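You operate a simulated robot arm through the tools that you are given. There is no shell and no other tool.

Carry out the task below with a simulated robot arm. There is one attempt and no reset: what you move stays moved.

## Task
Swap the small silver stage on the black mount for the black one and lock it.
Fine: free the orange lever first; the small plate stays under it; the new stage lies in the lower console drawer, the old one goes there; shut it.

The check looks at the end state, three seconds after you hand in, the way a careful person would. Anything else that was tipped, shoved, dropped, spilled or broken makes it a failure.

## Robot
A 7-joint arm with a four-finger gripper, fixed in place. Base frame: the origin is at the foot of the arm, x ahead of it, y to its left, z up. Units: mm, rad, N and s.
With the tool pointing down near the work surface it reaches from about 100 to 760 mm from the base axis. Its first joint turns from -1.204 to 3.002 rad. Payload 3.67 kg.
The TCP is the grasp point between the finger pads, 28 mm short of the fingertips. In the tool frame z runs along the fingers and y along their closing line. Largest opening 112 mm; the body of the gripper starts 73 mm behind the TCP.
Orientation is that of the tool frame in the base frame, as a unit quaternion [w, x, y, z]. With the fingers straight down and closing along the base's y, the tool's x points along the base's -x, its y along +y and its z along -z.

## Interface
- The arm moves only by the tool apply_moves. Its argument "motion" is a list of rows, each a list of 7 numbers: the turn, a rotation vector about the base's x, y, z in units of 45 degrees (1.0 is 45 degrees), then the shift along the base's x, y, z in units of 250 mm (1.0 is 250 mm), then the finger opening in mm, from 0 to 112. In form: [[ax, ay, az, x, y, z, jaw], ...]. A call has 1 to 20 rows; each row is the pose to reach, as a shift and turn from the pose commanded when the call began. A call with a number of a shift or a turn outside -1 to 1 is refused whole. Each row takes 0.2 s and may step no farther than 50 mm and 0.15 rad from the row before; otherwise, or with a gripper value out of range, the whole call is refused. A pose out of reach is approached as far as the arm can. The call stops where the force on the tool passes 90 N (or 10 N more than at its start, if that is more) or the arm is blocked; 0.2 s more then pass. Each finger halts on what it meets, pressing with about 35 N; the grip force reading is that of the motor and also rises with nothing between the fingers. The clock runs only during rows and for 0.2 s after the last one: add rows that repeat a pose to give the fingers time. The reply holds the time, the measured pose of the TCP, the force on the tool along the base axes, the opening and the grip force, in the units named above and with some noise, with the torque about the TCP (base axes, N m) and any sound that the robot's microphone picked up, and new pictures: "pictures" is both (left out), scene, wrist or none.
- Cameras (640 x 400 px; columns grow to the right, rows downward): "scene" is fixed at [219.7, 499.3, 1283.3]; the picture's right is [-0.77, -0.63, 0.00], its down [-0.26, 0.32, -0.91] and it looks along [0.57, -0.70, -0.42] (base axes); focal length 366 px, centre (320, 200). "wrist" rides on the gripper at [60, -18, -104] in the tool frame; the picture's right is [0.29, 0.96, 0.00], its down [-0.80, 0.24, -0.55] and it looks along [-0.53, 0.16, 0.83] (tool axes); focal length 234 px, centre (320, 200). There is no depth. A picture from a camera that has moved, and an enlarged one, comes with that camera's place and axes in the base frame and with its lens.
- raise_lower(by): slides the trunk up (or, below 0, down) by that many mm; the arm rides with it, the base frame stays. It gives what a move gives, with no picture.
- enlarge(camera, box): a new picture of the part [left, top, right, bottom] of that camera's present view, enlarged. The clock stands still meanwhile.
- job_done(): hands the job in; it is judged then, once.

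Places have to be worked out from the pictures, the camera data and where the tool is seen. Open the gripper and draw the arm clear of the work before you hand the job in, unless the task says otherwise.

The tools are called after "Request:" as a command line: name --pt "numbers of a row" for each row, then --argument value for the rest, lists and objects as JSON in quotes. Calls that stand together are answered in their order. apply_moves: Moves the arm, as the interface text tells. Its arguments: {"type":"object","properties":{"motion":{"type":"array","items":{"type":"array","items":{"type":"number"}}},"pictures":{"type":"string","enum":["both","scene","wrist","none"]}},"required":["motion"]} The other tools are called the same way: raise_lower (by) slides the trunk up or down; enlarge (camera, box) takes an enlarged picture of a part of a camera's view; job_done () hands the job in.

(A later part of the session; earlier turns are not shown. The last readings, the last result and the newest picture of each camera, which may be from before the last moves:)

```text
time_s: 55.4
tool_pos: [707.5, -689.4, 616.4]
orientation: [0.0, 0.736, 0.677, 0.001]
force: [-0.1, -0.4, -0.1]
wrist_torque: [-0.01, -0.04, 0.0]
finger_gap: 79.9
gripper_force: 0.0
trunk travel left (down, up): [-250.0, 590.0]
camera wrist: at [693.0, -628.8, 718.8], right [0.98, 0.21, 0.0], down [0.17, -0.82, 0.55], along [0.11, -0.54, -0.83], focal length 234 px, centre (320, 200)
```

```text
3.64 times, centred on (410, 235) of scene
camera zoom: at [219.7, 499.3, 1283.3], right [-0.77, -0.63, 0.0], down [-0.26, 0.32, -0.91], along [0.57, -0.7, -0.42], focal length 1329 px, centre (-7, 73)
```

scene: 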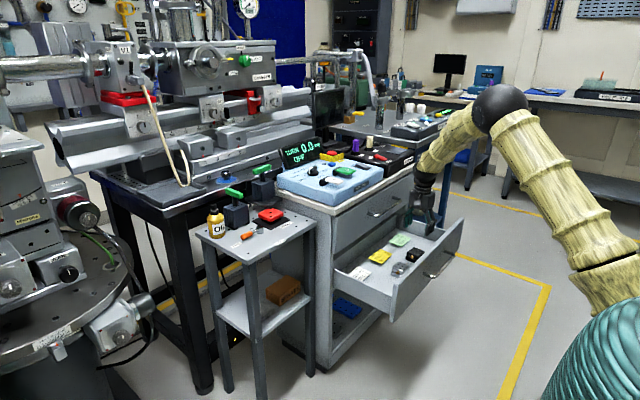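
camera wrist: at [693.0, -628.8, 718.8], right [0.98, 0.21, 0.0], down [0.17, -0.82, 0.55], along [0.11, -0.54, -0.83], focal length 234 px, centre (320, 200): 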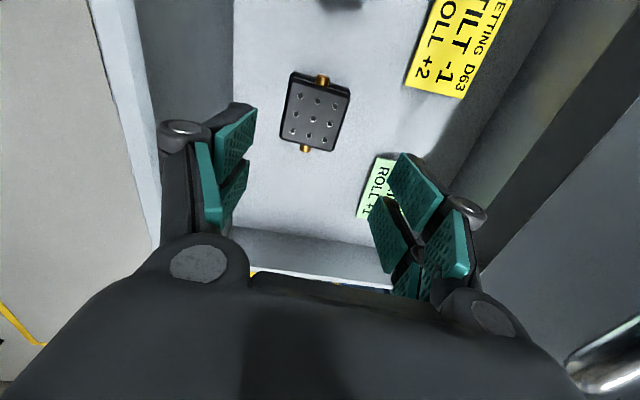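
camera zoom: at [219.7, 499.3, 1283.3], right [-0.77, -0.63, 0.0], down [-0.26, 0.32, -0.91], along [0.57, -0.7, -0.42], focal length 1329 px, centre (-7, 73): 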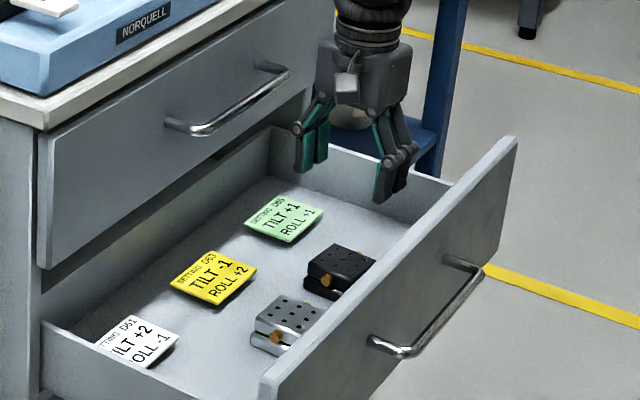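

The stage is about 6.6 mm to -x of the tool centre and 1° less turned. I correct this and descend to z≈525, just above it, for a last check.

Request:
apply_moves --pt "0 0 0.02 -0.026 0.012 -0.04 80" --pt "0 0 0.02 -0.026 0.012 -0.16 80" --pt "0 0 0.02 -0.026 0.012 -0.28 80" --pt "0 0 0.02 -0.026 0.012 -0.36 80"

Request:
enlarge --camera "wrist" --box '[180, 60, 460, 250]'

Request:
enlarge --camera "scene" --box '[370, 200, 450, 290]'

```text
time_s: 56.4
tool_pos: [698.8, -685.7, 527.2]
orientation: [-0.001, 0.731, 0.683, 0.0]
force: [-0.9, -0.7, 0.7]
wrist_torque: [0.0, 0.01, 0.03]
finger_gap: 79.7
gripper_force: 0.1
trunk travel left (down, up): [-250.0, 590.0]
camera wrist: at [685.1, -625.2, 629.8], right [0.98, 0.22, 0.0], down [0.18, -0.81, 0.55], along [0.12, -0.54, -0.83], focal length 234 px, centre (320, 200)
```

scene: 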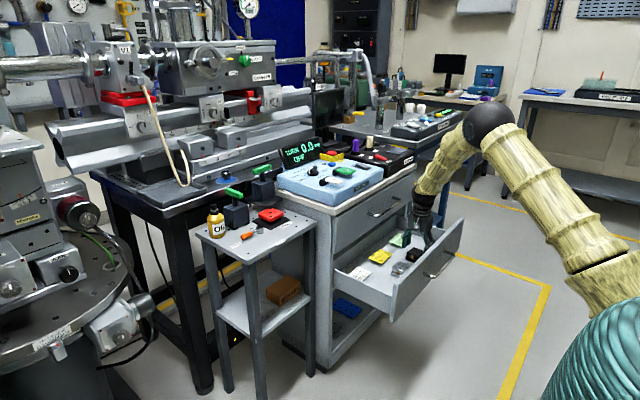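
wrist: 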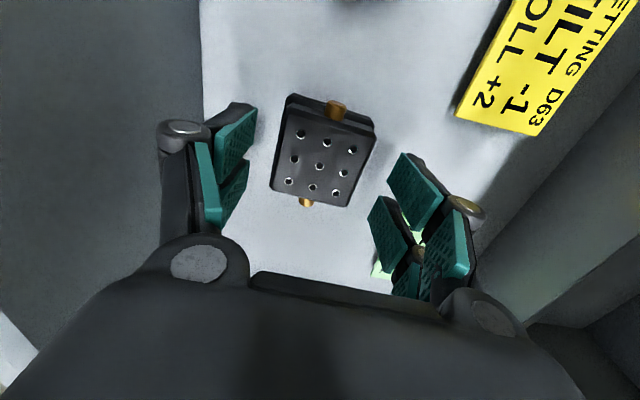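

```text
2.11 times, centred on (320, 155) of wrist
camera zoom: at [685.1, -625.2, 629.8], right [0.98, 0.22, 0.0], down [0.18, -0.81, 0.55], along [0.12, -0.54, -0.83], focal length 493 px, centre (320, 295)
```

zoom: 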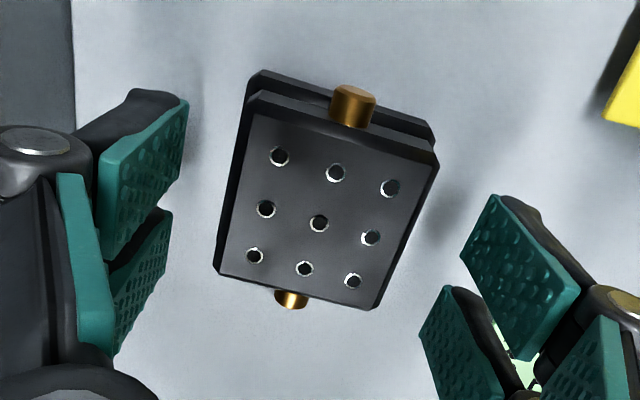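

```text
4.44 times, centred on (410, 245) of scene
camera zoom: at [219.7, 499.3, 1283.3], right [-0.77, -0.63, 0.0], down [-0.26, 0.32, -0.91], along [0.57, -0.7, -0.42], focal length 1624 px, centre (-80, 0)
```

zoom: 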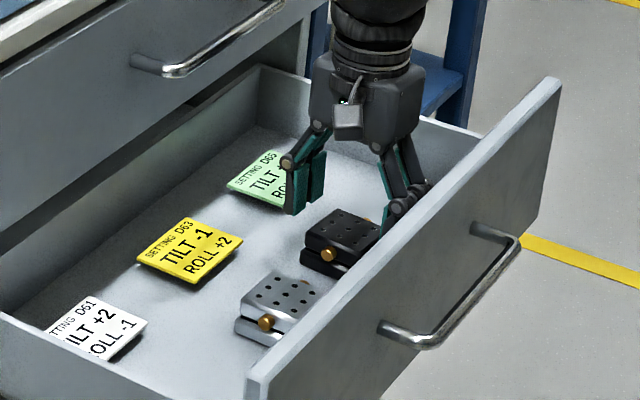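

Alignment is now within ~1 mm and 0.3°. I lower to TCP z≈498 and close on the black top plate.

Request:
apply_moves --pt "0 0 0 0.005 0 -0.06 80" --pt "0 0 0 0.005 0 -0.116 80" --pt "0 0 0 0.005 0 -0.116 70" --pt "0 0 0 0.005 0 -0.116 0" --pt "0 0 0 0.005 0 -0.116 0" --pt "0 0 0 0.005 0 -0.116 0"

Request:
enlarge --camera "scene" --box '[370, 200, 450, 290]'

```text
time_s: 57.8
tool_pos: [699.2, -685.4, 498.8]
orientation: [-0.001, 0.731, 0.683, 0.001]
force: [0.8, -0.6, 2.1]
wrist_torque: [-0.13, 0.0, 0.03]
finger_gap: 59.7
gripper_force: 35.4
trunk travel left (down, up): [-250.0, 590.0]
camera wrist: at [687.5, -626.0, 601.6], right [0.97, 0.22, 0.0], down [0.18, -0.81, 0.55], along [0.12, -0.54, -0.83], focal length 234 px, centre (320, 200)
```

scene: 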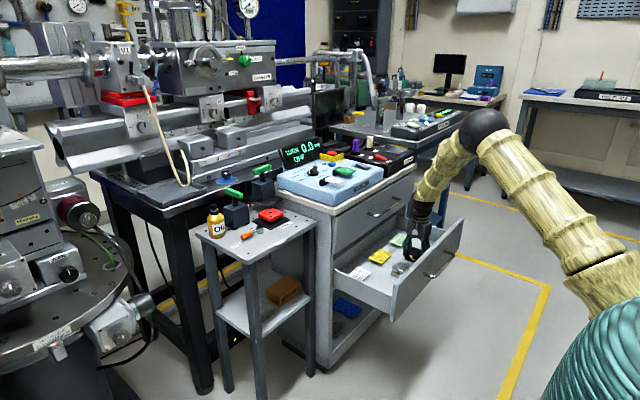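
wrist: 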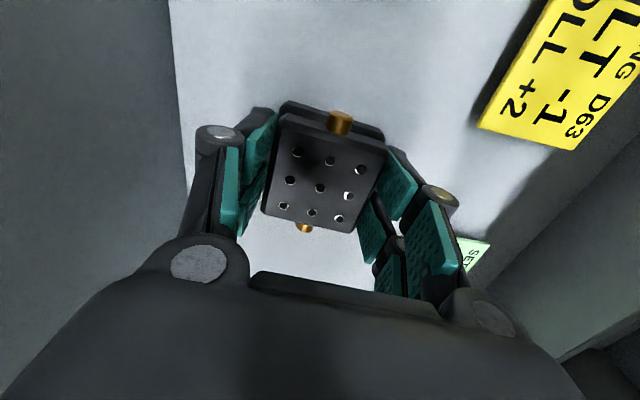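

```text
4.44 times, centred on (410, 245) of scene
camera zoom: at [219.7, 499.3, 1283.3], right [-0.77, -0.63, 0.0], down [-0.26, 0.32, -0.91], along [0.57, -0.7, -0.42], focal length 1624 px, centre (-80, 0)
```

zoom: 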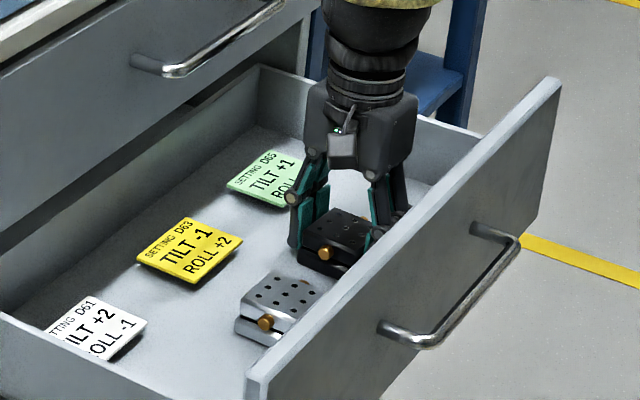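

The black stage is gripped at 59.7 mm, in the same place between the fingers as the silver one was. I lift it straight up out of the drawer and undo the small yaw.

Request:
apply_moves --pt "0 0 0 0 0 0.02 0" --pt "0 0 0 0 0 0.08 0" --pt "0 0 0 0 0 0.2 0" --pt "0 0 0 0 0 0.34 0" --pt "0 0 0 0 0 0.5 0" --pt "0 0 0.03 0 0 0.66 0" --pt "0 0 0.06 0 0 0.8 0" --pt "0 0 0.087 -0.02 0.03 0.92 0"

Request:
enlarge --camera "scene" --box '[360, 150, 460, 290]'

```text
time_s: 59.6
tool_pos: [694.8, -680.6, 729.4]
orientation: [0.0, 0.707, 0.707, 0.0]
force: [-0.2, -0.3, -2.5]
wrist_torque: [-0.01, -0.03, -0.03]
finger_gap: 59.8
gripper_force: 34.9
trunk travel left (down, up): [-250.0, 590.0]
camera wrist: at [677.3, -620.7, 831.6], right [0.96, 0.29, 0.0], down [0.24, -0.8, 0.55], along [0.16, -0.53, -0.83], focal length 234 px, centre (320, 200)
```

scene: 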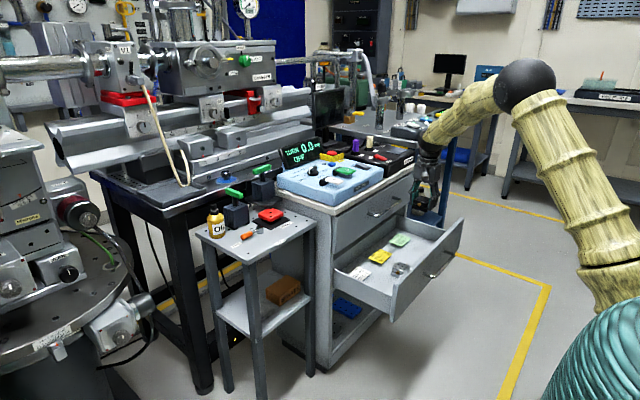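
wrist: 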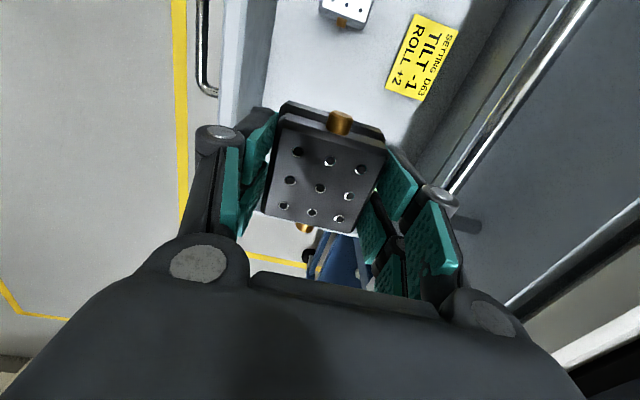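

```text
2.86 times, centred on (410, 220) of scene
camera zoom: at [219.7, 499.3, 1283.3], right [-0.77, -0.63, 0.0], down [-0.26, 0.32, -0.91], along [0.57, -0.7, -0.42], focal length 1044 px, centre (63, 143)
```

zoom: 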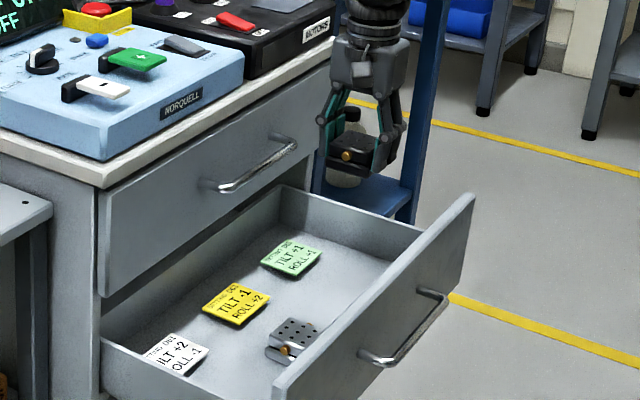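

The black stage hangs level in the grip; the silver one remains in the drawer. I raise the trunk 300 mm and carry the black stage over to the mount at z≈1065.

Request:
raise_lower --by 300

Request:
apply_moves --pt "0 0 0 0.05 0.07 0.12 0" --pt "0 0 0 0.16 0.23 0.14 0" --pt "0 0 0 0.27 0.39 0.14 0" --pt "0 0 0 0.38 0.55 0.14 0" --pt "0 0 0 0.49 0.71 0.14 0" --pt "0 0 0 0.6 0.86 0.14 0" --pt "0 0 0 0.642 0.923 0.14 0" --pictures "none"

Request:
apply_moves --pt "0 0 0 0.11 0.158 0 0" --pt "0 0 0 0.22 0.316 0 0" --pt "0 0 0 0.33 0.474 0 0" --pt "0 0 0 0.44 0.632 0 0" --pt "0 0 0 0.55 0.79 0 0" --pt "0 0 0 0.63 0.9 0 0" --pt "0 0 0 0.642 0.923 0 0"

```text
time_s: 62.6
tool_pos: [694.7, -680.0, 1027.6]
orientation: [-0.001, 0.707, 0.707, 0.001]
force: [-0.3, -0.9, -3.0]
wrist_torque: [0.0, 0.0, -0.03]
finger_gap: 59.9
gripper_force: 35.1
trunk travel left (down, up): [-550.0, 290.0]
```

```text
time_s: 64.2
tool_pos: [856.0, -447.9, 1062.7]
orientation: [0.0, 0.708, 0.706, 0.001]
force: [-0.7, 0.0, -3.0]
wrist_torque: [0.05, -0.01, 0.0]
finger_gap: 59.7
gripper_force: 35.0
trunk travel left (down, up): [-550.0, 290.0]
```

```text
time_s: 65.8
tool_pos: [1017.6, -217.0, 1062.8]
orientation: [-0.001, 0.707, 0.707, 0.0]
force: [-0.7, -0.8, -2.4]
wrist_torque: [0.01, 0.02, 0.0]
finger_gap: 59.9
gripper_force: 34.9
trunk travel left (down, up): [-550.0, 290.0]
camera wrist: at [999.1, -158.2, 1166.7], right [0.96, 0.29, 0.0], down [0.24, -0.8, 0.55], along [0.16, -0.53, -0.83], focal length 234 px, centre (320, 200)
```

scene: 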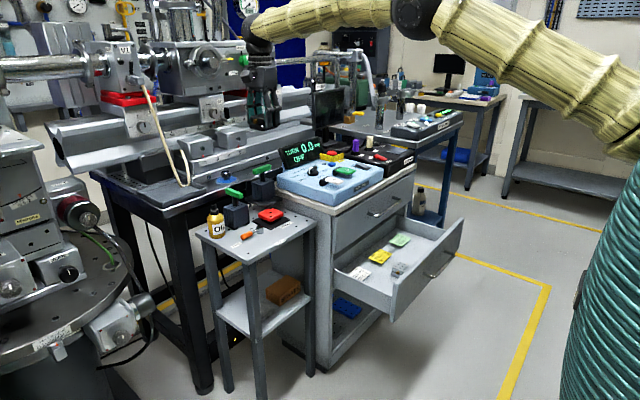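
wrist: 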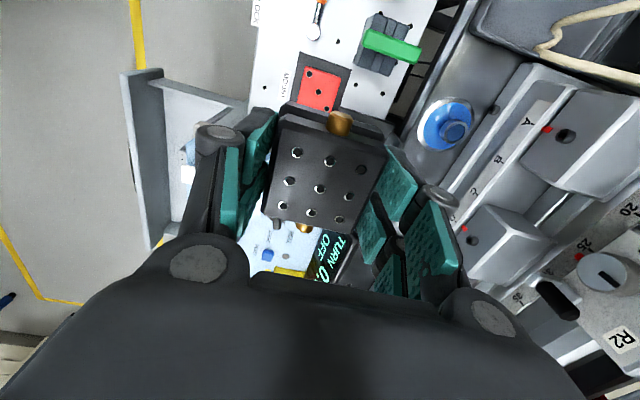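

I'm above the mount; I descend to z≈832, leaving the stage's bottom about 44 mm above the red plate, with a ~2 mm correction to -y/-x.

Request:
apply_moves --pt "0 0 0 -0.004 -0.006 -0.1 0" --pt "0 0 0 -0.006 -0.008 -0.26 0" --pt "0 0 0 -0.006 -0.008 -0.42 0" --pt "0 0 0 -0.006 -0.008 -0.58 0" --pt "0 0 0 -0.006 -0.008 -0.74 0" --pt "0 0 0 -0.006 -0.008 -0.86 0" --pt "0 0 0 -0.006 -0.008 -0.92 0" --pt "0 0 0 -0.006 -0.008 -0.92 0"

Request:
enlarge --camera "scene" --box '[250, 175, 300, 225]'

Request:
enlarge --camera "wrist" --box '[200, 40, 440, 240]'

```text
time_s: 67.6
tool_pos: [1016.0, -218.4, 831.2]
orientation: [-0.001, 0.707, 0.708, 0.001]
force: [0.5, 0.3, -2.0]
wrist_torque: [0.02, -0.01, -0.03]
finger_gap: 59.9
gripper_force: 34.7
trunk travel left (down, up): [-550.0, 290.0]
camera wrist: at [997.9, -159.0, 934.8], right [0.96, 0.29, 0.0], down [0.24, -0.8, 0.55], along [0.16, -0.53, -0.83], focal length 234 px, centre (320, 200)
```

scene: 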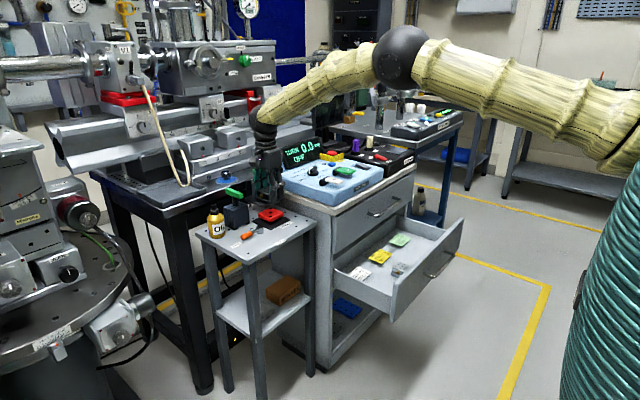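
wrist: 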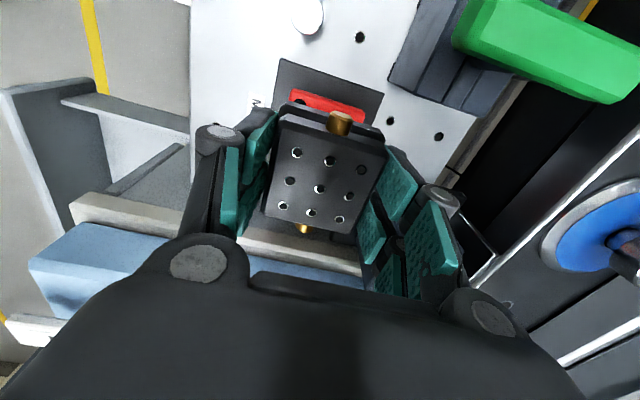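

```text
8.00 times, centred on (275, 200) of scene
camera zoom: at [219.7, 499.3, 1283.3], right [-0.77, -0.63, 0.0], down [-0.26, 0.32, -0.91], along [0.57, -0.7, -0.42], focal length 2924 px, centre (680, 200)
```

zoom: 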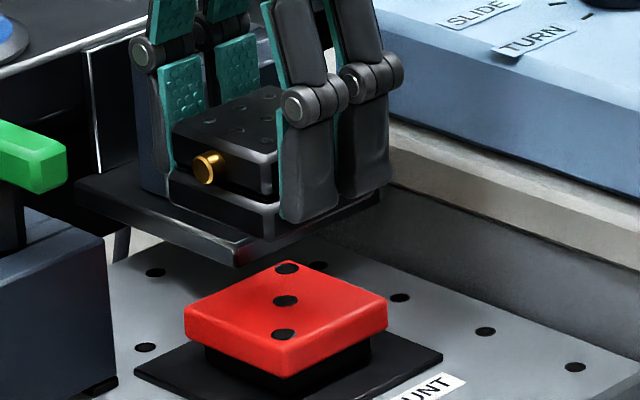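

```text
2.00 times, centred on (320, 140) of wrist
camera zoom: at [997.9, -159.0, 934.8], right [0.96, 0.29, 0.0], down [0.24, -0.8, 0.55], along [0.16, -0.53, -0.83], focal length 468 px, centre (320, 320)
```

zoom: 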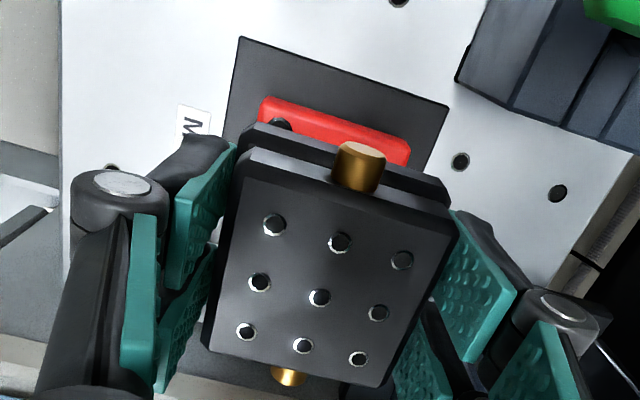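

The stage hangs squarely above the red plate. I descend to z≈796 (about 7 mm above seating) and compare the edges.

Request:
apply_moves --pt "0 0 0 -0.001 -0.002 -0.06 0" --pt "0 0 0 -0.002 -0.003 -0.1 0" --pt "0 0 0 -0.002 -0.003 -0.13 0" --pt "0 0 0 -0.002 -0.003 -0.14 0"

Request:
enlarge --camera "scene" --box '[256, 185, 296, 225]'

Request:
enlarge --camera "wrist" --box '[220, 60, 420, 220]'

```text
time_s: 68.6
tool_pos: [1015.1, -220.3, 797.8]
orientation: [0.0, 0.707, 0.707, 0.0]
force: [-0.4, 0.2, -3.2]
wrist_torque: [-0.03, -0.05, 0.0]
finger_gap: 59.8
gripper_force: 35.1
trunk travel left (down, up): [-550.0, 290.0]
camera wrist: at [997.2, -161.5, 900.8], right [0.96, 0.29, 0.0], down [0.24, -0.8, 0.55], along [0.16, -0.53, -0.83], focal length 234 px, centre (320, 200)
```

scene: 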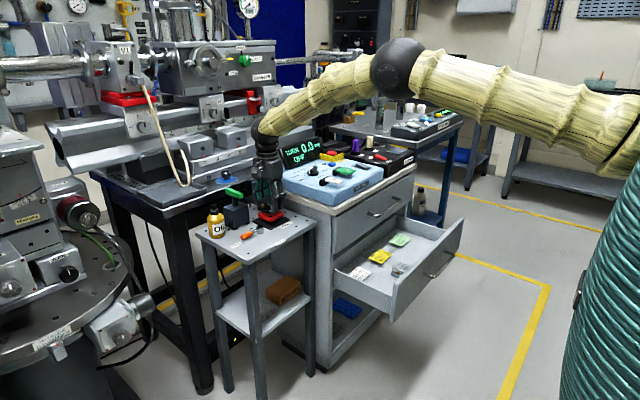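
wrist: 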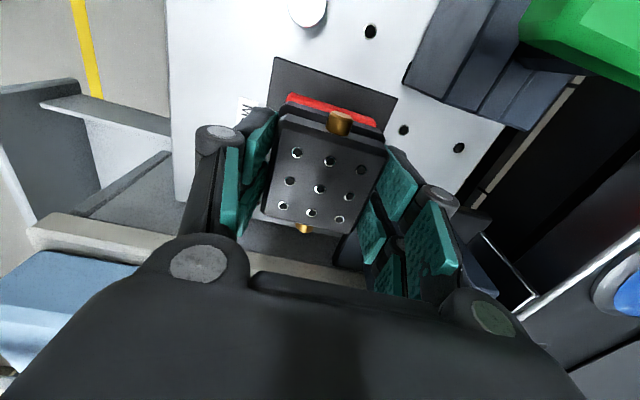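

```text
10.00 times, centred on (276, 205) of scene
camera zoom: at [219.7, 499.3, 1283.3], right [-0.77, -0.63, 0.0], down [-0.26, 0.32, -0.91], along [0.57, -0.7, -0.42], focal length 3655 px, centre (760, 150)
```

zoom: 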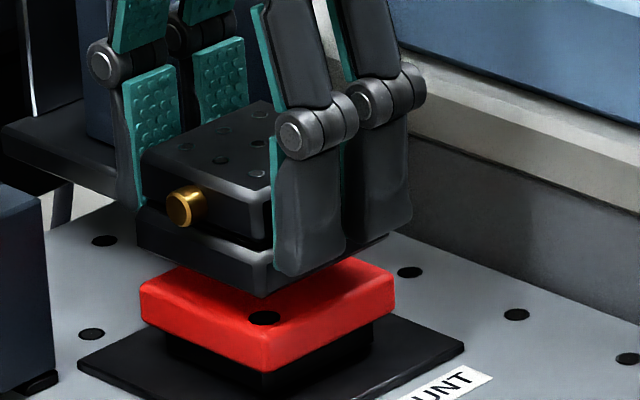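

```text
2.50 times, centred on (320, 140) of wrist
camera zoom: at [997.2, -161.5, 900.8], right [0.96, 0.29, 0.0], down [0.24, -0.8, 0.55], along [0.16, -0.53, -0.83], focal length 585 px, centre (320, 350)
```

zoom: 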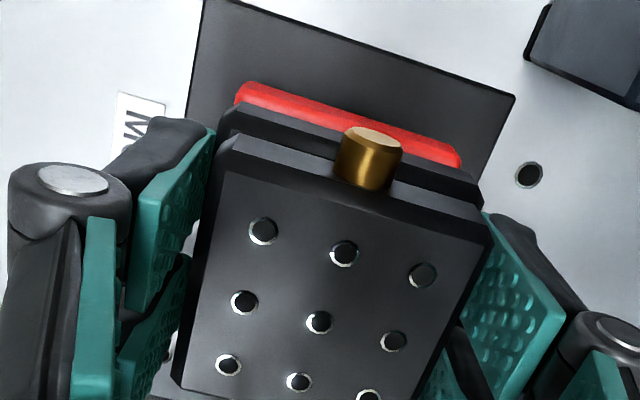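

Measured from the wrist view, the black lower plate's edges coincide with the red plate's within about 1 mm in x and y. I lower gently in small steps until it seats.

Request:
apply_moves --pt "0 0 0 0 0 -0.01 0" --pt "0 0 0 0 0 -0.02 0" --pt "0 0 0 0 0 -0.026 0" --pictures "none"

```text
time_s: 69.4
tool_pos: [1014.7, -221.7, 791.1]
orientation: [0.0, 0.706, 0.708, 0.001]
force: [0.4, 0.1, -2.8]
wrist_torque: [-0.01, 0.0, -0.01]
finger_gap: 59.8
gripper_force: 35.0
trunk travel left (down, up): [-550.0, 290.0]
```

No contact yet at z≈791; I step down 1.5 mm at a time.

Request:
apply_moves --pt "0 0 0 0 0 -0.004 0" --pt "0 0 0 0 0 -0.008 0" --pictures "none"

```text
time_s: 70.0
tool_pos: [1014.7, -220.7, 787.1]
orientation: [-0.001, 0.707, 0.707, 0.001]
force: [6.1, 2.3, -10.9]
wrist_torque: [0.04, -0.17, -0.02]
finger_gap: 59.8
gripper_force: 35.2
trunk travel left (down, up): [-550.0, 290.0]
```

The force turned to -11 N in z with a small drop, as if the stage has been drawn into its seat. I look before releasing.

Request:
enlarge --camera "scene" --box '[256, 185, 296, 225]'

Request:
enlarge --camera "wrist" --box '[220, 60, 420, 220]'

```text
10.00 times, centred on (276, 205) of scene
camera zoom: at [219.7, 499.3, 1283.3], right [-0.77, -0.63, 0.0], down [-0.26, 0.32, -0.91], along [0.57, -0.7, -0.42], focal length 3655 px, centre (760, 150)
```

zoom: 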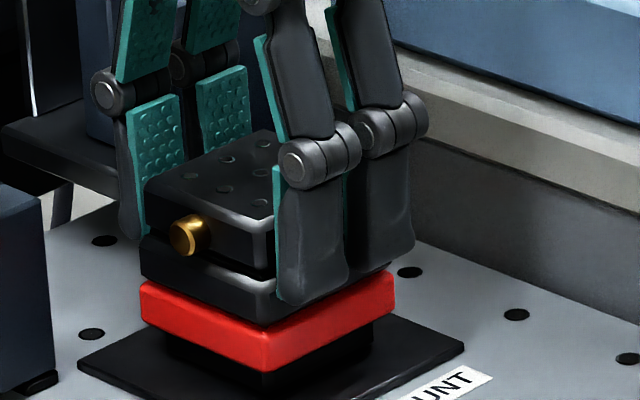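

```text
2.50 times, centred on (320, 140) of wrist
camera zoom: at [997.1, -161.9, 890.6], right [0.96, 0.29, 0.0], down [0.24, -0.8, 0.55], along [0.16, -0.53, -0.83], focal length 585 px, centre (320, 350)
```

zoom: 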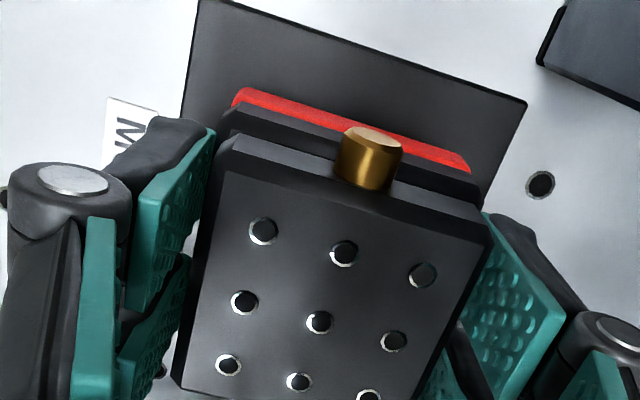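

The black stage sits flush on the red plate in the same place the silver one had. I open the fingers just to 72 mm (staying clear of the neighbouring block).

Request:
apply_moves --pt "0 0 0 0 0 -0.003 58" --pt "0 0 0 0 0 -0.003 64" --pt "0 0 0 0 0 0 70" --pt "0 0 0 0 0 0 72" --pt "0 0 0 0 0 0 72" --pictures "wrist"

Request:
enlarge --camera "scene" --box '[256, 185, 296, 225]'

```text
time_s: 71.2
tool_pos: [1014.2, -221.5, 789.9]
orientation: [0.0, 0.707, 0.707, 0.0]
force: [-0.6, 0.2, -0.4]
wrist_torque: [0.0, 0.01, 0.01]
finger_gap: 72.1
gripper_force: 0.1
trunk travel left (down, up): [-550.0, 290.0]
camera wrist: at [996.1, -162.3, 892.9], right [0.96, 0.29, 0.0], down [0.24, -0.8, 0.55], along [0.16, -0.53, -0.83], focal length 234 px, centre (320, 200)
```

wrist: 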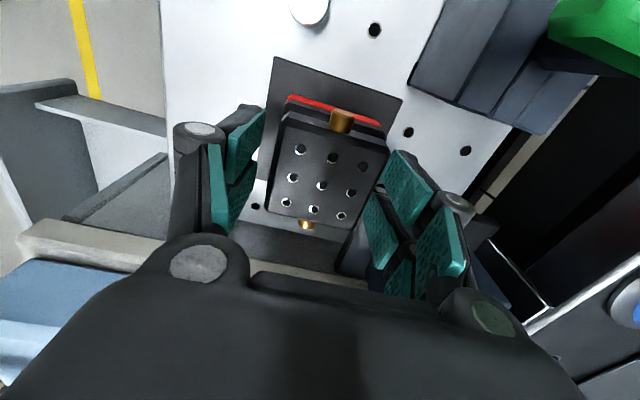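

```text
10.00 times, centred on (276, 205) of scene
camera zoom: at [219.7, 499.3, 1283.3], right [-0.77, -0.63, 0.0], down [-0.26, 0.32, -0.91], along [0.57, -0.7, -0.42], focal length 3655 px, centre (760, 150)
```

zoom: 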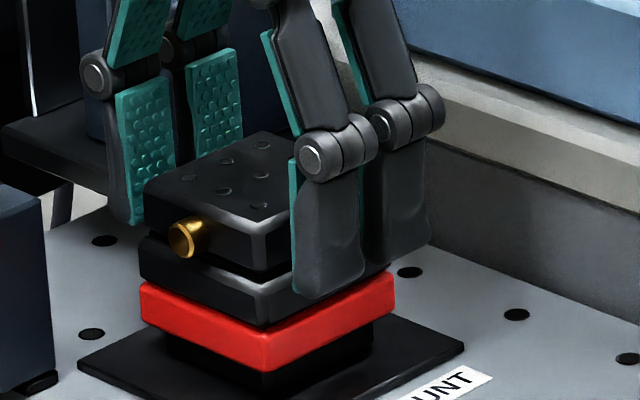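

The black stage stays seated and the fingers are free. I rise straight up and move above the lever handle (pointing +y, at ≈(984,-91)), narrowing the opening to straddle it.

Request:
apply_moves --pt "0 0 0 0 0 0.04 72" --pt "0 0 0 0 0 0.16 72" --pt "0 0 0 0 0 0.32 72" --pt "0 0 0 0 0 0.44 72" --pt "0 0 0 -0.03 0.14 0.46 50" --pt "0 0 0 -0.07 0.3 0.46 40" --pt "0 0 0 -0.11 0.44 0.46 34" --pt "0 0 0 -0.122 0.52 0.46 34"

Request:
enlarge --camera "scene" --box '[220, 170, 310, 250]'

Request:
enlarge --camera "wrist" --box '[220, 40, 420, 240]'

```text
time_s: 73.0
tool_pos: [985.0, -93.6, 906.0]
orientation: [0.0, 0.707, 0.707, 0.0]
force: [0.9, 0.1, 0.7]
wrist_torque: [0.0, 0.01, 0.03]
finger_gap: 33.9
gripper_force: 0.0
trunk travel left (down, up): [-550.0, 290.0]
camera wrist: at [967.2, -34.0, 1008.8], right [0.96, 0.29, 0.0], down [0.24, -0.8, 0.55], along [0.16, -0.53, -0.83], focal length 234 px, centre (320, 200)
```

scene: 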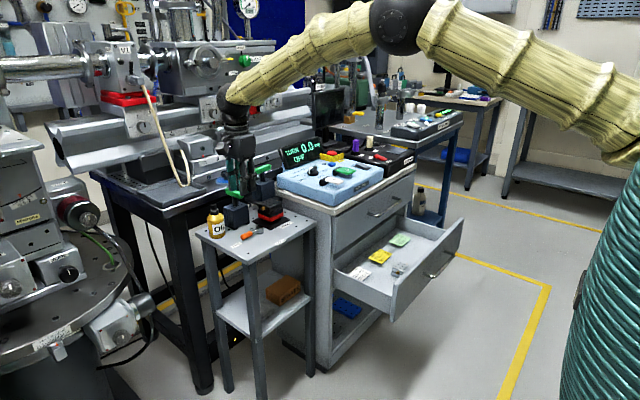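
wrist: 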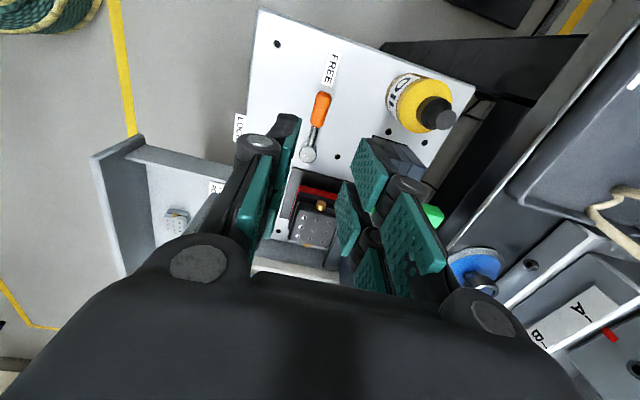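

```text
5.00 times, centred on (265, 210) of scene
camera zoom: at [219.7, 499.3, 1283.3], right [-0.77, -0.63, 0.0], down [-0.26, 0.32, -0.91], along [0.57, -0.7, -0.42], focal length 1828 px, centre (595, 150)
```

zoom: 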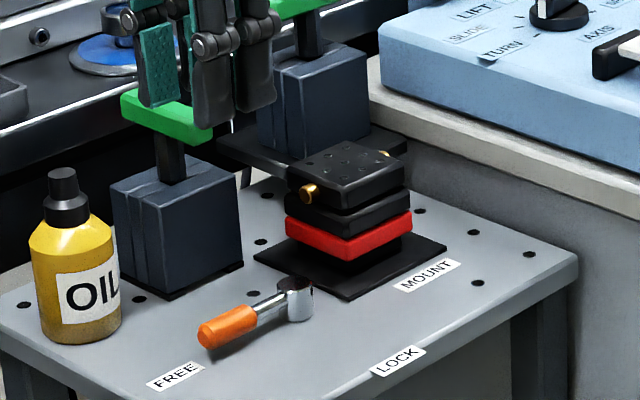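

```text
2.00 times, centred on (320, 140) of wrist
camera zoom: at [967.2, -34.0, 1008.8], right [0.96, 0.29, 0.0], down [0.24, -0.8, 0.55], along [0.16, -0.53, -0.83], focal length 468 px, centre (320, 320)
```

zoom: 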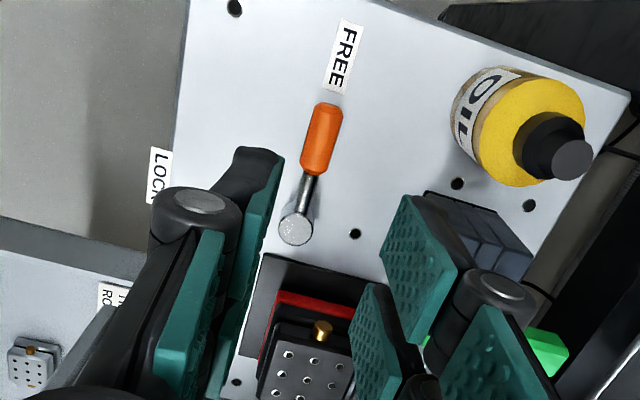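

The black stage sits cleanly on the red plate. The lever handle runs from y≈-76 to -108 at x≈985, centred under the open fingers, so I descend to z≈752 straddling it.

Request:
apply_moves --pt "0 0 0 0 0.004 -0.16 34" --pt "0 0 0 0 0.004 -0.32 34" --pt "0 0 0 0 0.004 -0.46 34" --pt "0 0 0 0 0.004 -0.56 34" --pt "0 0 0 0 0.004 -0.612 34"

Request:
enlarge --camera "scene" --box '[220, 170, 310, 250]'

Request:
enlarge --camera "wrist" --box '[220, 40, 420, 240]'

```text
time_s: 74.2
tool_pos: [983.9, -90.3, 750.8]
orientation: [-0.001, 0.707, 0.707, 0.0]
force: [-0.3, 0.7, 0.6]
wrist_torque: [0.02, -0.01, -0.04]
finger_gap: 33.9
gripper_force: 0.0
trunk travel left (down, up): [-550.0, 290.0]
camera wrist: at [965.8, -31.1, 853.9], right [0.96, 0.29, 0.0], down [0.24, -0.8, 0.55], along [0.16, -0.53, -0.83], focal length 234 px, centre (320, 200)
```

scene: 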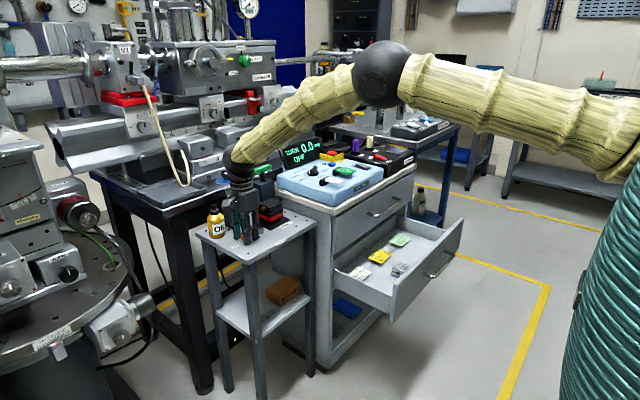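
wrist: 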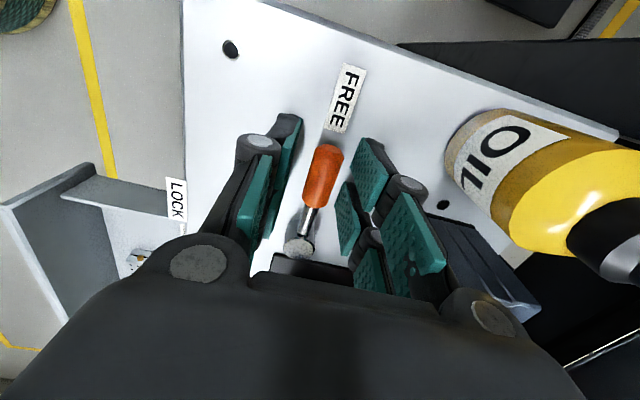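

```text
5.00 times, centred on (265, 210) of scene
camera zoom: at [219.7, 499.3, 1283.3], right [-0.77, -0.63, 0.0], down [-0.26, 0.32, -0.91], along [0.57, -0.7, -0.42], focal length 1828 px, centre (595, 150)
```

zoom: 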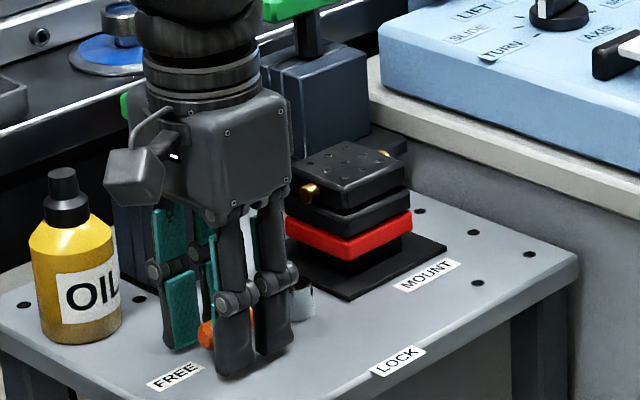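

```text
2.00 times, centred on (320, 140) of wrist
camera zoom: at [965.8, -31.1, 853.9], right [0.96, 0.29, 0.0], down [0.24, -0.8, 0.55], along [0.16, -0.53, -0.83], focal length 468 px, centre (320, 320)
```

zoom: 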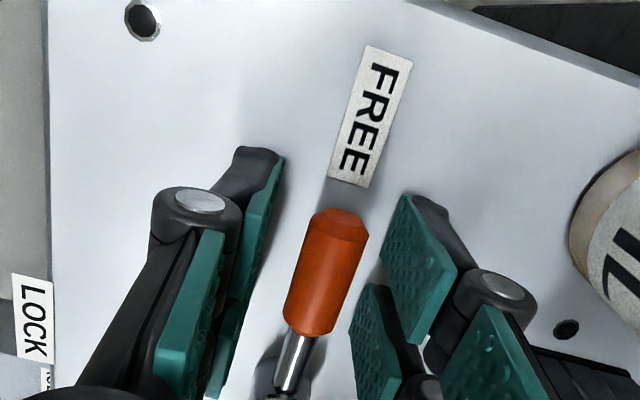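

The handle is straddled. I narrow the gap to 22 mm and swing the lever back along its arc, turning the tool with it — first half (≈45°).

Request:
apply_moves --pt "0 0 0 0 0 0 26" --pt "0 0 0 0 0 0 22" --pt "0 0 0.167 -0.029 -0.003 0 22" --pt "0 0 0.333 -0.058 -0.009 0 22" --pt "0 0 0.5 -0.086 -0.02 0 22" --pt "0 0 0.667 -0.112 -0.033 0 22" --pt "0 0 0.833 -0.136 -0.05 0 22" --pt "0 0 1 -0.157 -0.07 0 22"

Request:
enlarge --camera "scene" --box '[220, 170, 310, 250]'

```text
time_s: 76.0
tool_pos: [944.4, -107.3, 751.3]
orientation: [-0.001, 0.382, 0.924, 0.0]
force: [-0.4, -0.3, -0.5]
wrist_torque: [0.02, -0.01, 0.01]
finger_gap: 22.2
gripper_force: 0.0
trunk travel left (down, up): [-550.0, 290.0]
camera wrist: at [890.0, -78.7, 854.1], right [0.47, 0.88, 0.0], down [0.73, -0.39, 0.55], along [0.49, -0.26, -0.83], focal length 234 px, centre (320, 200)
```

scene: 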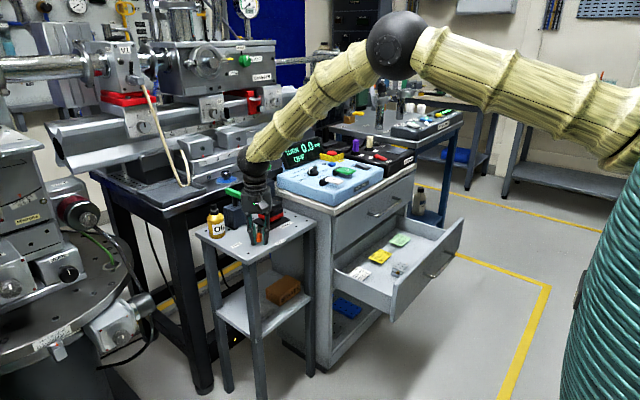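
wrist: 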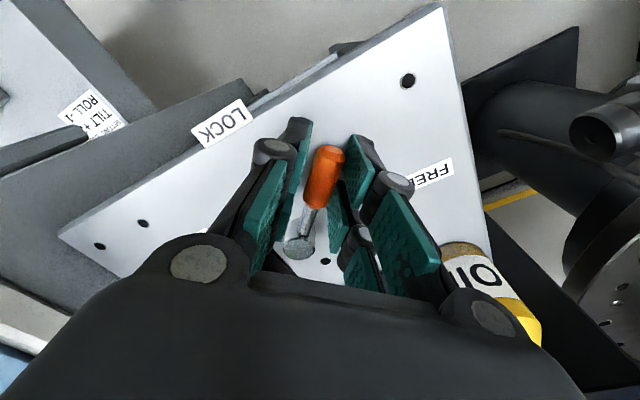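

```text
5.00 times, centred on (265, 210) of scene
camera zoom: at [219.7, 499.3, 1283.3], right [-0.77, -0.63, 0.0], down [-0.26, 0.32, -0.91], along [0.57, -0.7, -0.42], focal length 1828 px, centre (595, 150)
```

zoom: 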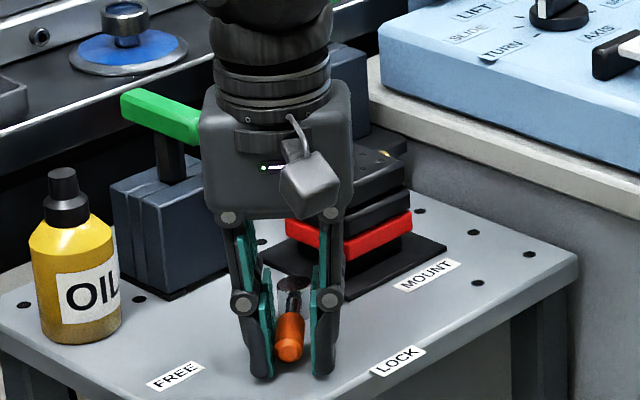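

The lever follows freely and is half way. I do the second half of the swing toward LOCK.

Request:
apply_moves --pt "0 0 0.167 -0.019 -0.023 0 22" --pt "0 0 0.333 -0.034 -0.048 0 22" --pt "0 0 0.5 -0.047 -0.074 0 22" --pt "0 0 0.667 -0.055 -0.102 0 22" --pt "0 0 0.833 -0.06 -0.131 0 22" --pt "0 0 0.95 -0.061 -0.15 0 22" --pt "0 0 0.97 -0.061 -0.16 0 22"

Request:
enlarge --camera "scene" --box '[220, 170, 310, 250]'

Request:
enlarge --camera "wrist" --box '[220, 60, 420, 260]'

```text
time_s: 77.6
tool_pos: [930.1, -146.8, 750.3]
orientation: [-0.001, 0.012, 1.0, 0.002]
force: [-0.6, 0.9, 0.5]
wrist_torque: [0.0, 0.0, 0.02]
finger_gap: 22.5
gripper_force: 0.5
trunk travel left (down, up): [-550.0, 290.0]
camera wrist: at [869.4, -165.1, 853.8], right [-0.27, 0.96, 0.0], down [0.8, 0.22, 0.55], along [0.53, 0.15, -0.83], focal length 234 px, centre (320, 200)
```

scene: 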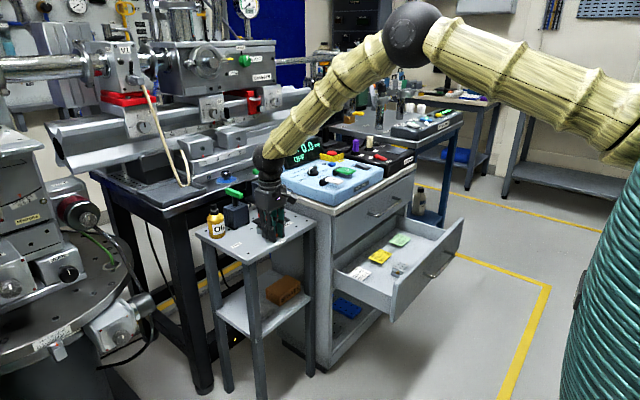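
wrist: 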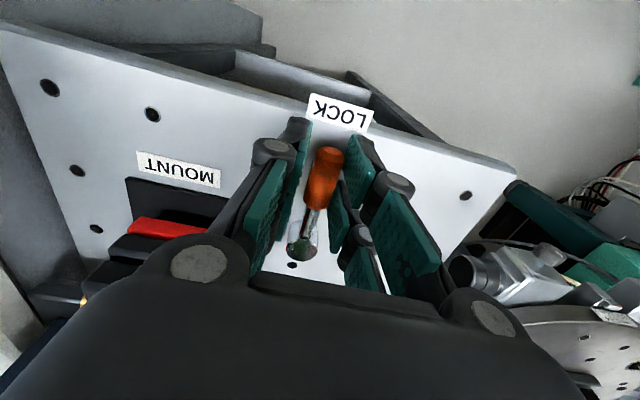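

```text
5.00 times, centred on (265, 210) of scene
camera zoom: at [219.7, 499.3, 1283.3], right [-0.77, -0.63, 0.0], down [-0.26, 0.32, -0.91], along [0.57, -0.7, -0.42], focal length 1828 px, centre (595, 150)
```

zoom: 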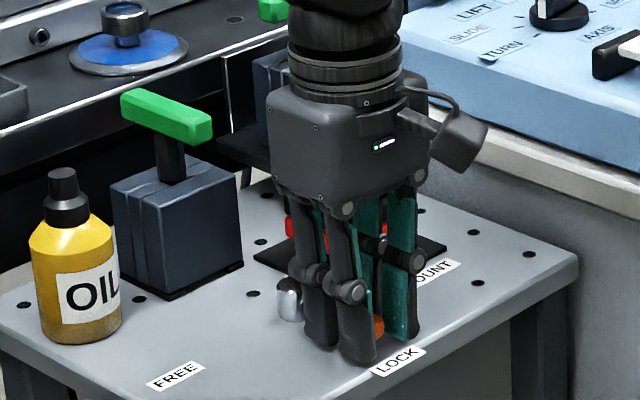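

```text
2.00 times, centred on (320, 160) of wrist
camera zoom: at [869.4, -165.1, 853.8], right [-0.27, 0.96, 0.0], down [0.8, 0.22, 0.55], along [0.53, 0.15, -0.83], focal length 468 px, centre (320, 280)
```

zoom: 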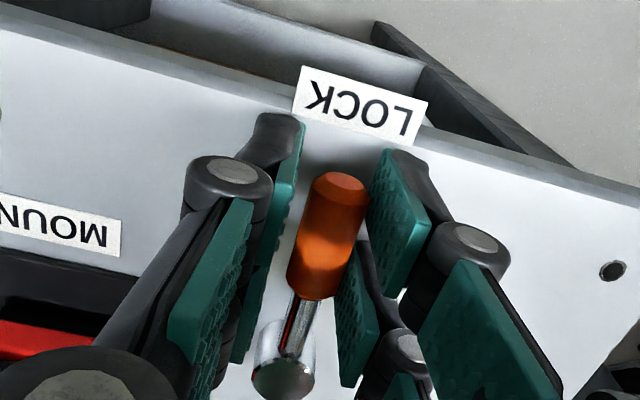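

The lever is near LOCK but lags by the finger clearance, with no stop force yet. I press a few millimetres further toward -y in small steps.

Request:
apply_moves --pt "0 0 0.02 0 -0.008 0 22" --pt "0 0 0.03 0 -0.016 0 22" --pictures "none"

Request:
apply_moves --pt "0 0 0 0 -0.008 0 22" --pt "0 0 0 0 -0.012 0 22" --pictures "none"

```text
time_s: 78.2
tool_pos: [929.7, -149.4, 750.7]
orientation: [-0.001, -0.001, 1.0, 0.001]
force: [0.2, 6.8, -1.3]
wrist_torque: [0.09, -0.02, 0.08]
finger_gap: 25.4
gripper_force: 3.9
trunk travel left (down, up): [-550.0, 290.0]
```

```text
time_s: 78.8
tool_pos: [929.5, -151.9, 752.1]
orientation: [-0.002, 0.0, 1.0, 0.0]
force: [-5.8, 13.7, -0.6]
wrist_torque: [0.21, 0.09, 0.27]
finger_gap: 30.0
gripper_force: 7.3
trunk travel left (down, up): [-550.0, 290.0]
```

The finger is being pried open with rising force while the handle no longer moves, so the lever is at its LOCK stop. I relax, open to 40 mm, rise and compare with the original picture.

Request:
apply_moves --pt "0 0 0 0 0.016 0 34" --pt "0 0 0 0 0.024 0 40" --pt "0 0 0 0 0.024 0 40" --pt "0 0 0 0 0.024 0.14 40" --pt "0 0 0 0 0.024 0.3 40" --pt "0 0 0 -0.04 0.024 0.48 40" --pt "0 0 0 -0.16 0.024 0.6 40"

Request:
enlarge --camera "scene" --box '[220, 170, 310, 250]'

Request:
enlarge --camera "wrist" --box '[200, 60, 440, 260]'

```text
time_s: 80.4
tool_pos: [888.8, -148.1, 901.7]
orientation: [-0.001, -0.001, 1.0, 0.001]
force: [0.2, 0.6, 0.2]
wrist_torque: [-0.01, -0.03, 0.01]
finger_gap: 40.1
gripper_force: 0.0
trunk travel left (down, up): [-550.0, 290.0]
camera wrist: at [829.4, -166.2, 1004.5], right [-0.29, 0.96, 0.0], down [0.8, 0.24, 0.55], along [0.53, 0.16, -0.83], focal length 234 px, centre (320, 200)
```

scene: 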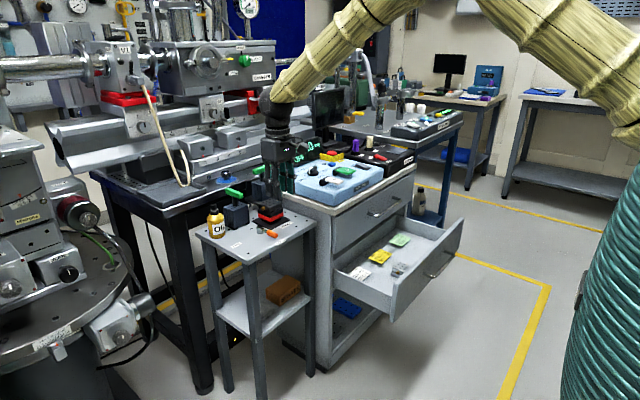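
wrist: 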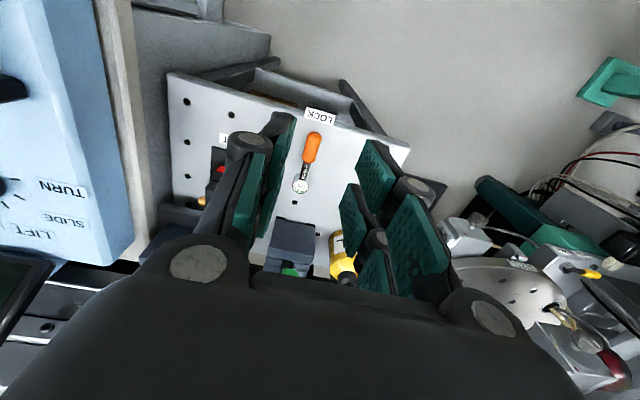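

```text
5.00 times, centred on (265, 210) of scene
camera zoom: at [219.7, 499.3, 1283.3], right [-0.77, -0.63, 0.0], down [-0.26, 0.32, -0.91], along [0.57, -0.7, -0.42], focal length 1828 px, centre (595, 150)
```

zoom: 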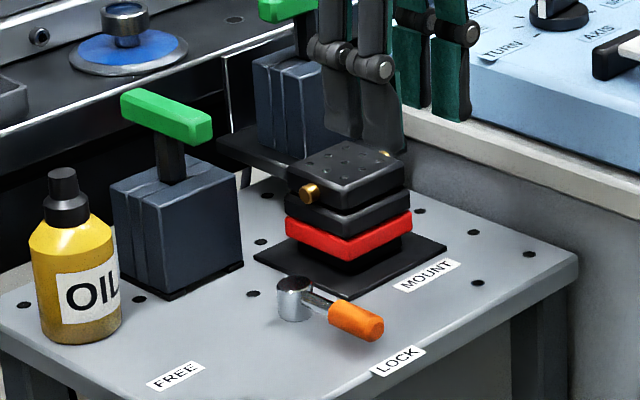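

```text
2.00 times, centred on (320, 160) of wrist
camera zoom: at [829.4, -166.2, 1004.5], right [-0.29, 0.96, 0.0], down [0.8, 0.24, 0.55], along [0.53, 0.16, -0.83], focal length 468 px, centre (320, 280)
```

zoom: 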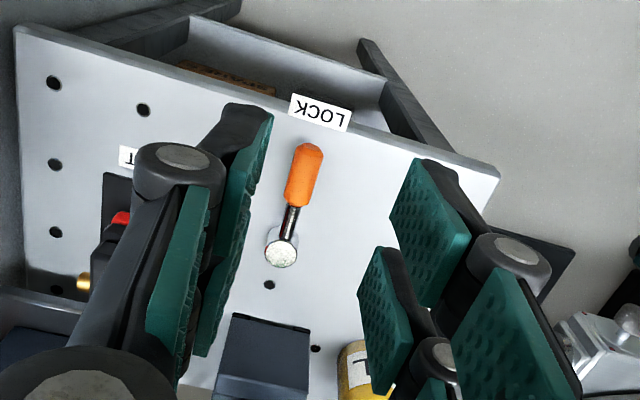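

The lever lies exactly as in the original LOCK picture and the black stage sits on the red plate. Now I go to shut the drawer: retreat to (468,-609), well in front of the open drawer.

Request:
apply_moves --pt "0 0 0 -0.12 -0.132 0 40" --pt "0 0 0 -0.24 -0.264 0 50" --pt "0 0 0 -0.36 -0.396 0 60" --pt "0 0 0 -0.48 -0.528 0 60" --pt "0 0 0 -0.6 -0.66 0 60" --pt "0 0 0 -0.72 -0.79 0 60" --pt "0 0 0 -0.84 -0.92 0 60" --pictures "none"

Request:
apply_moves --pt "0 0 0 -0.12 -0.132 0 60" --pt "0 0 0 -0.24 -0.264 0 60" --pt "0 0 0 -0.36 -0.396 0 60" --pt "0 0 0 -0.48 -0.528 0 60" --pt "0 0 0 -0.6 -0.66 0 60" --pt "0 0 0 -0.72 -0.79 0 60" --pt "0 0 0 -0.84 -0.92 0 60" --pictures "none"

Request:
raise_lower --by -300

```text
time_s: 82.0
tool_pos: [679.2, -379.0, 901.0]
orientation: [0.0, 0.0, 1.0, 0.002]
force: [1.0, -0.6, 0.1]
wrist_torque: [0.02, -0.03, 0.04]
finger_gap: 59.9
gripper_force: 0.1
trunk travel left (down, up): [-550.0, 290.0]
```

```text
time_s: 83.6
tool_pos: [466.1, -610.8, 901.8]
orientation: [-0.001, 0.0, 1.0, 0.001]
force: [0.0, -1.2, 0.8]
wrist_torque: [0.0, -0.01, 0.0]
finger_gap: 59.9
gripper_force: 0.0
trunk travel left (down, up): [-550.0, 290.0]
```

```text
time_s: 86.6
tool_pos: [467.6, -609.1, 602.9]
orientation: [-0.001, 0.0, 1.0, 0.001]
force: [0.2, 0.1, 0.6]
wrist_torque: [0.0, -0.01, 0.01]
finger_gap: 59.9
gripper_force: 0.0
trunk travel left (down, up): [-250.0, 590.0]
```

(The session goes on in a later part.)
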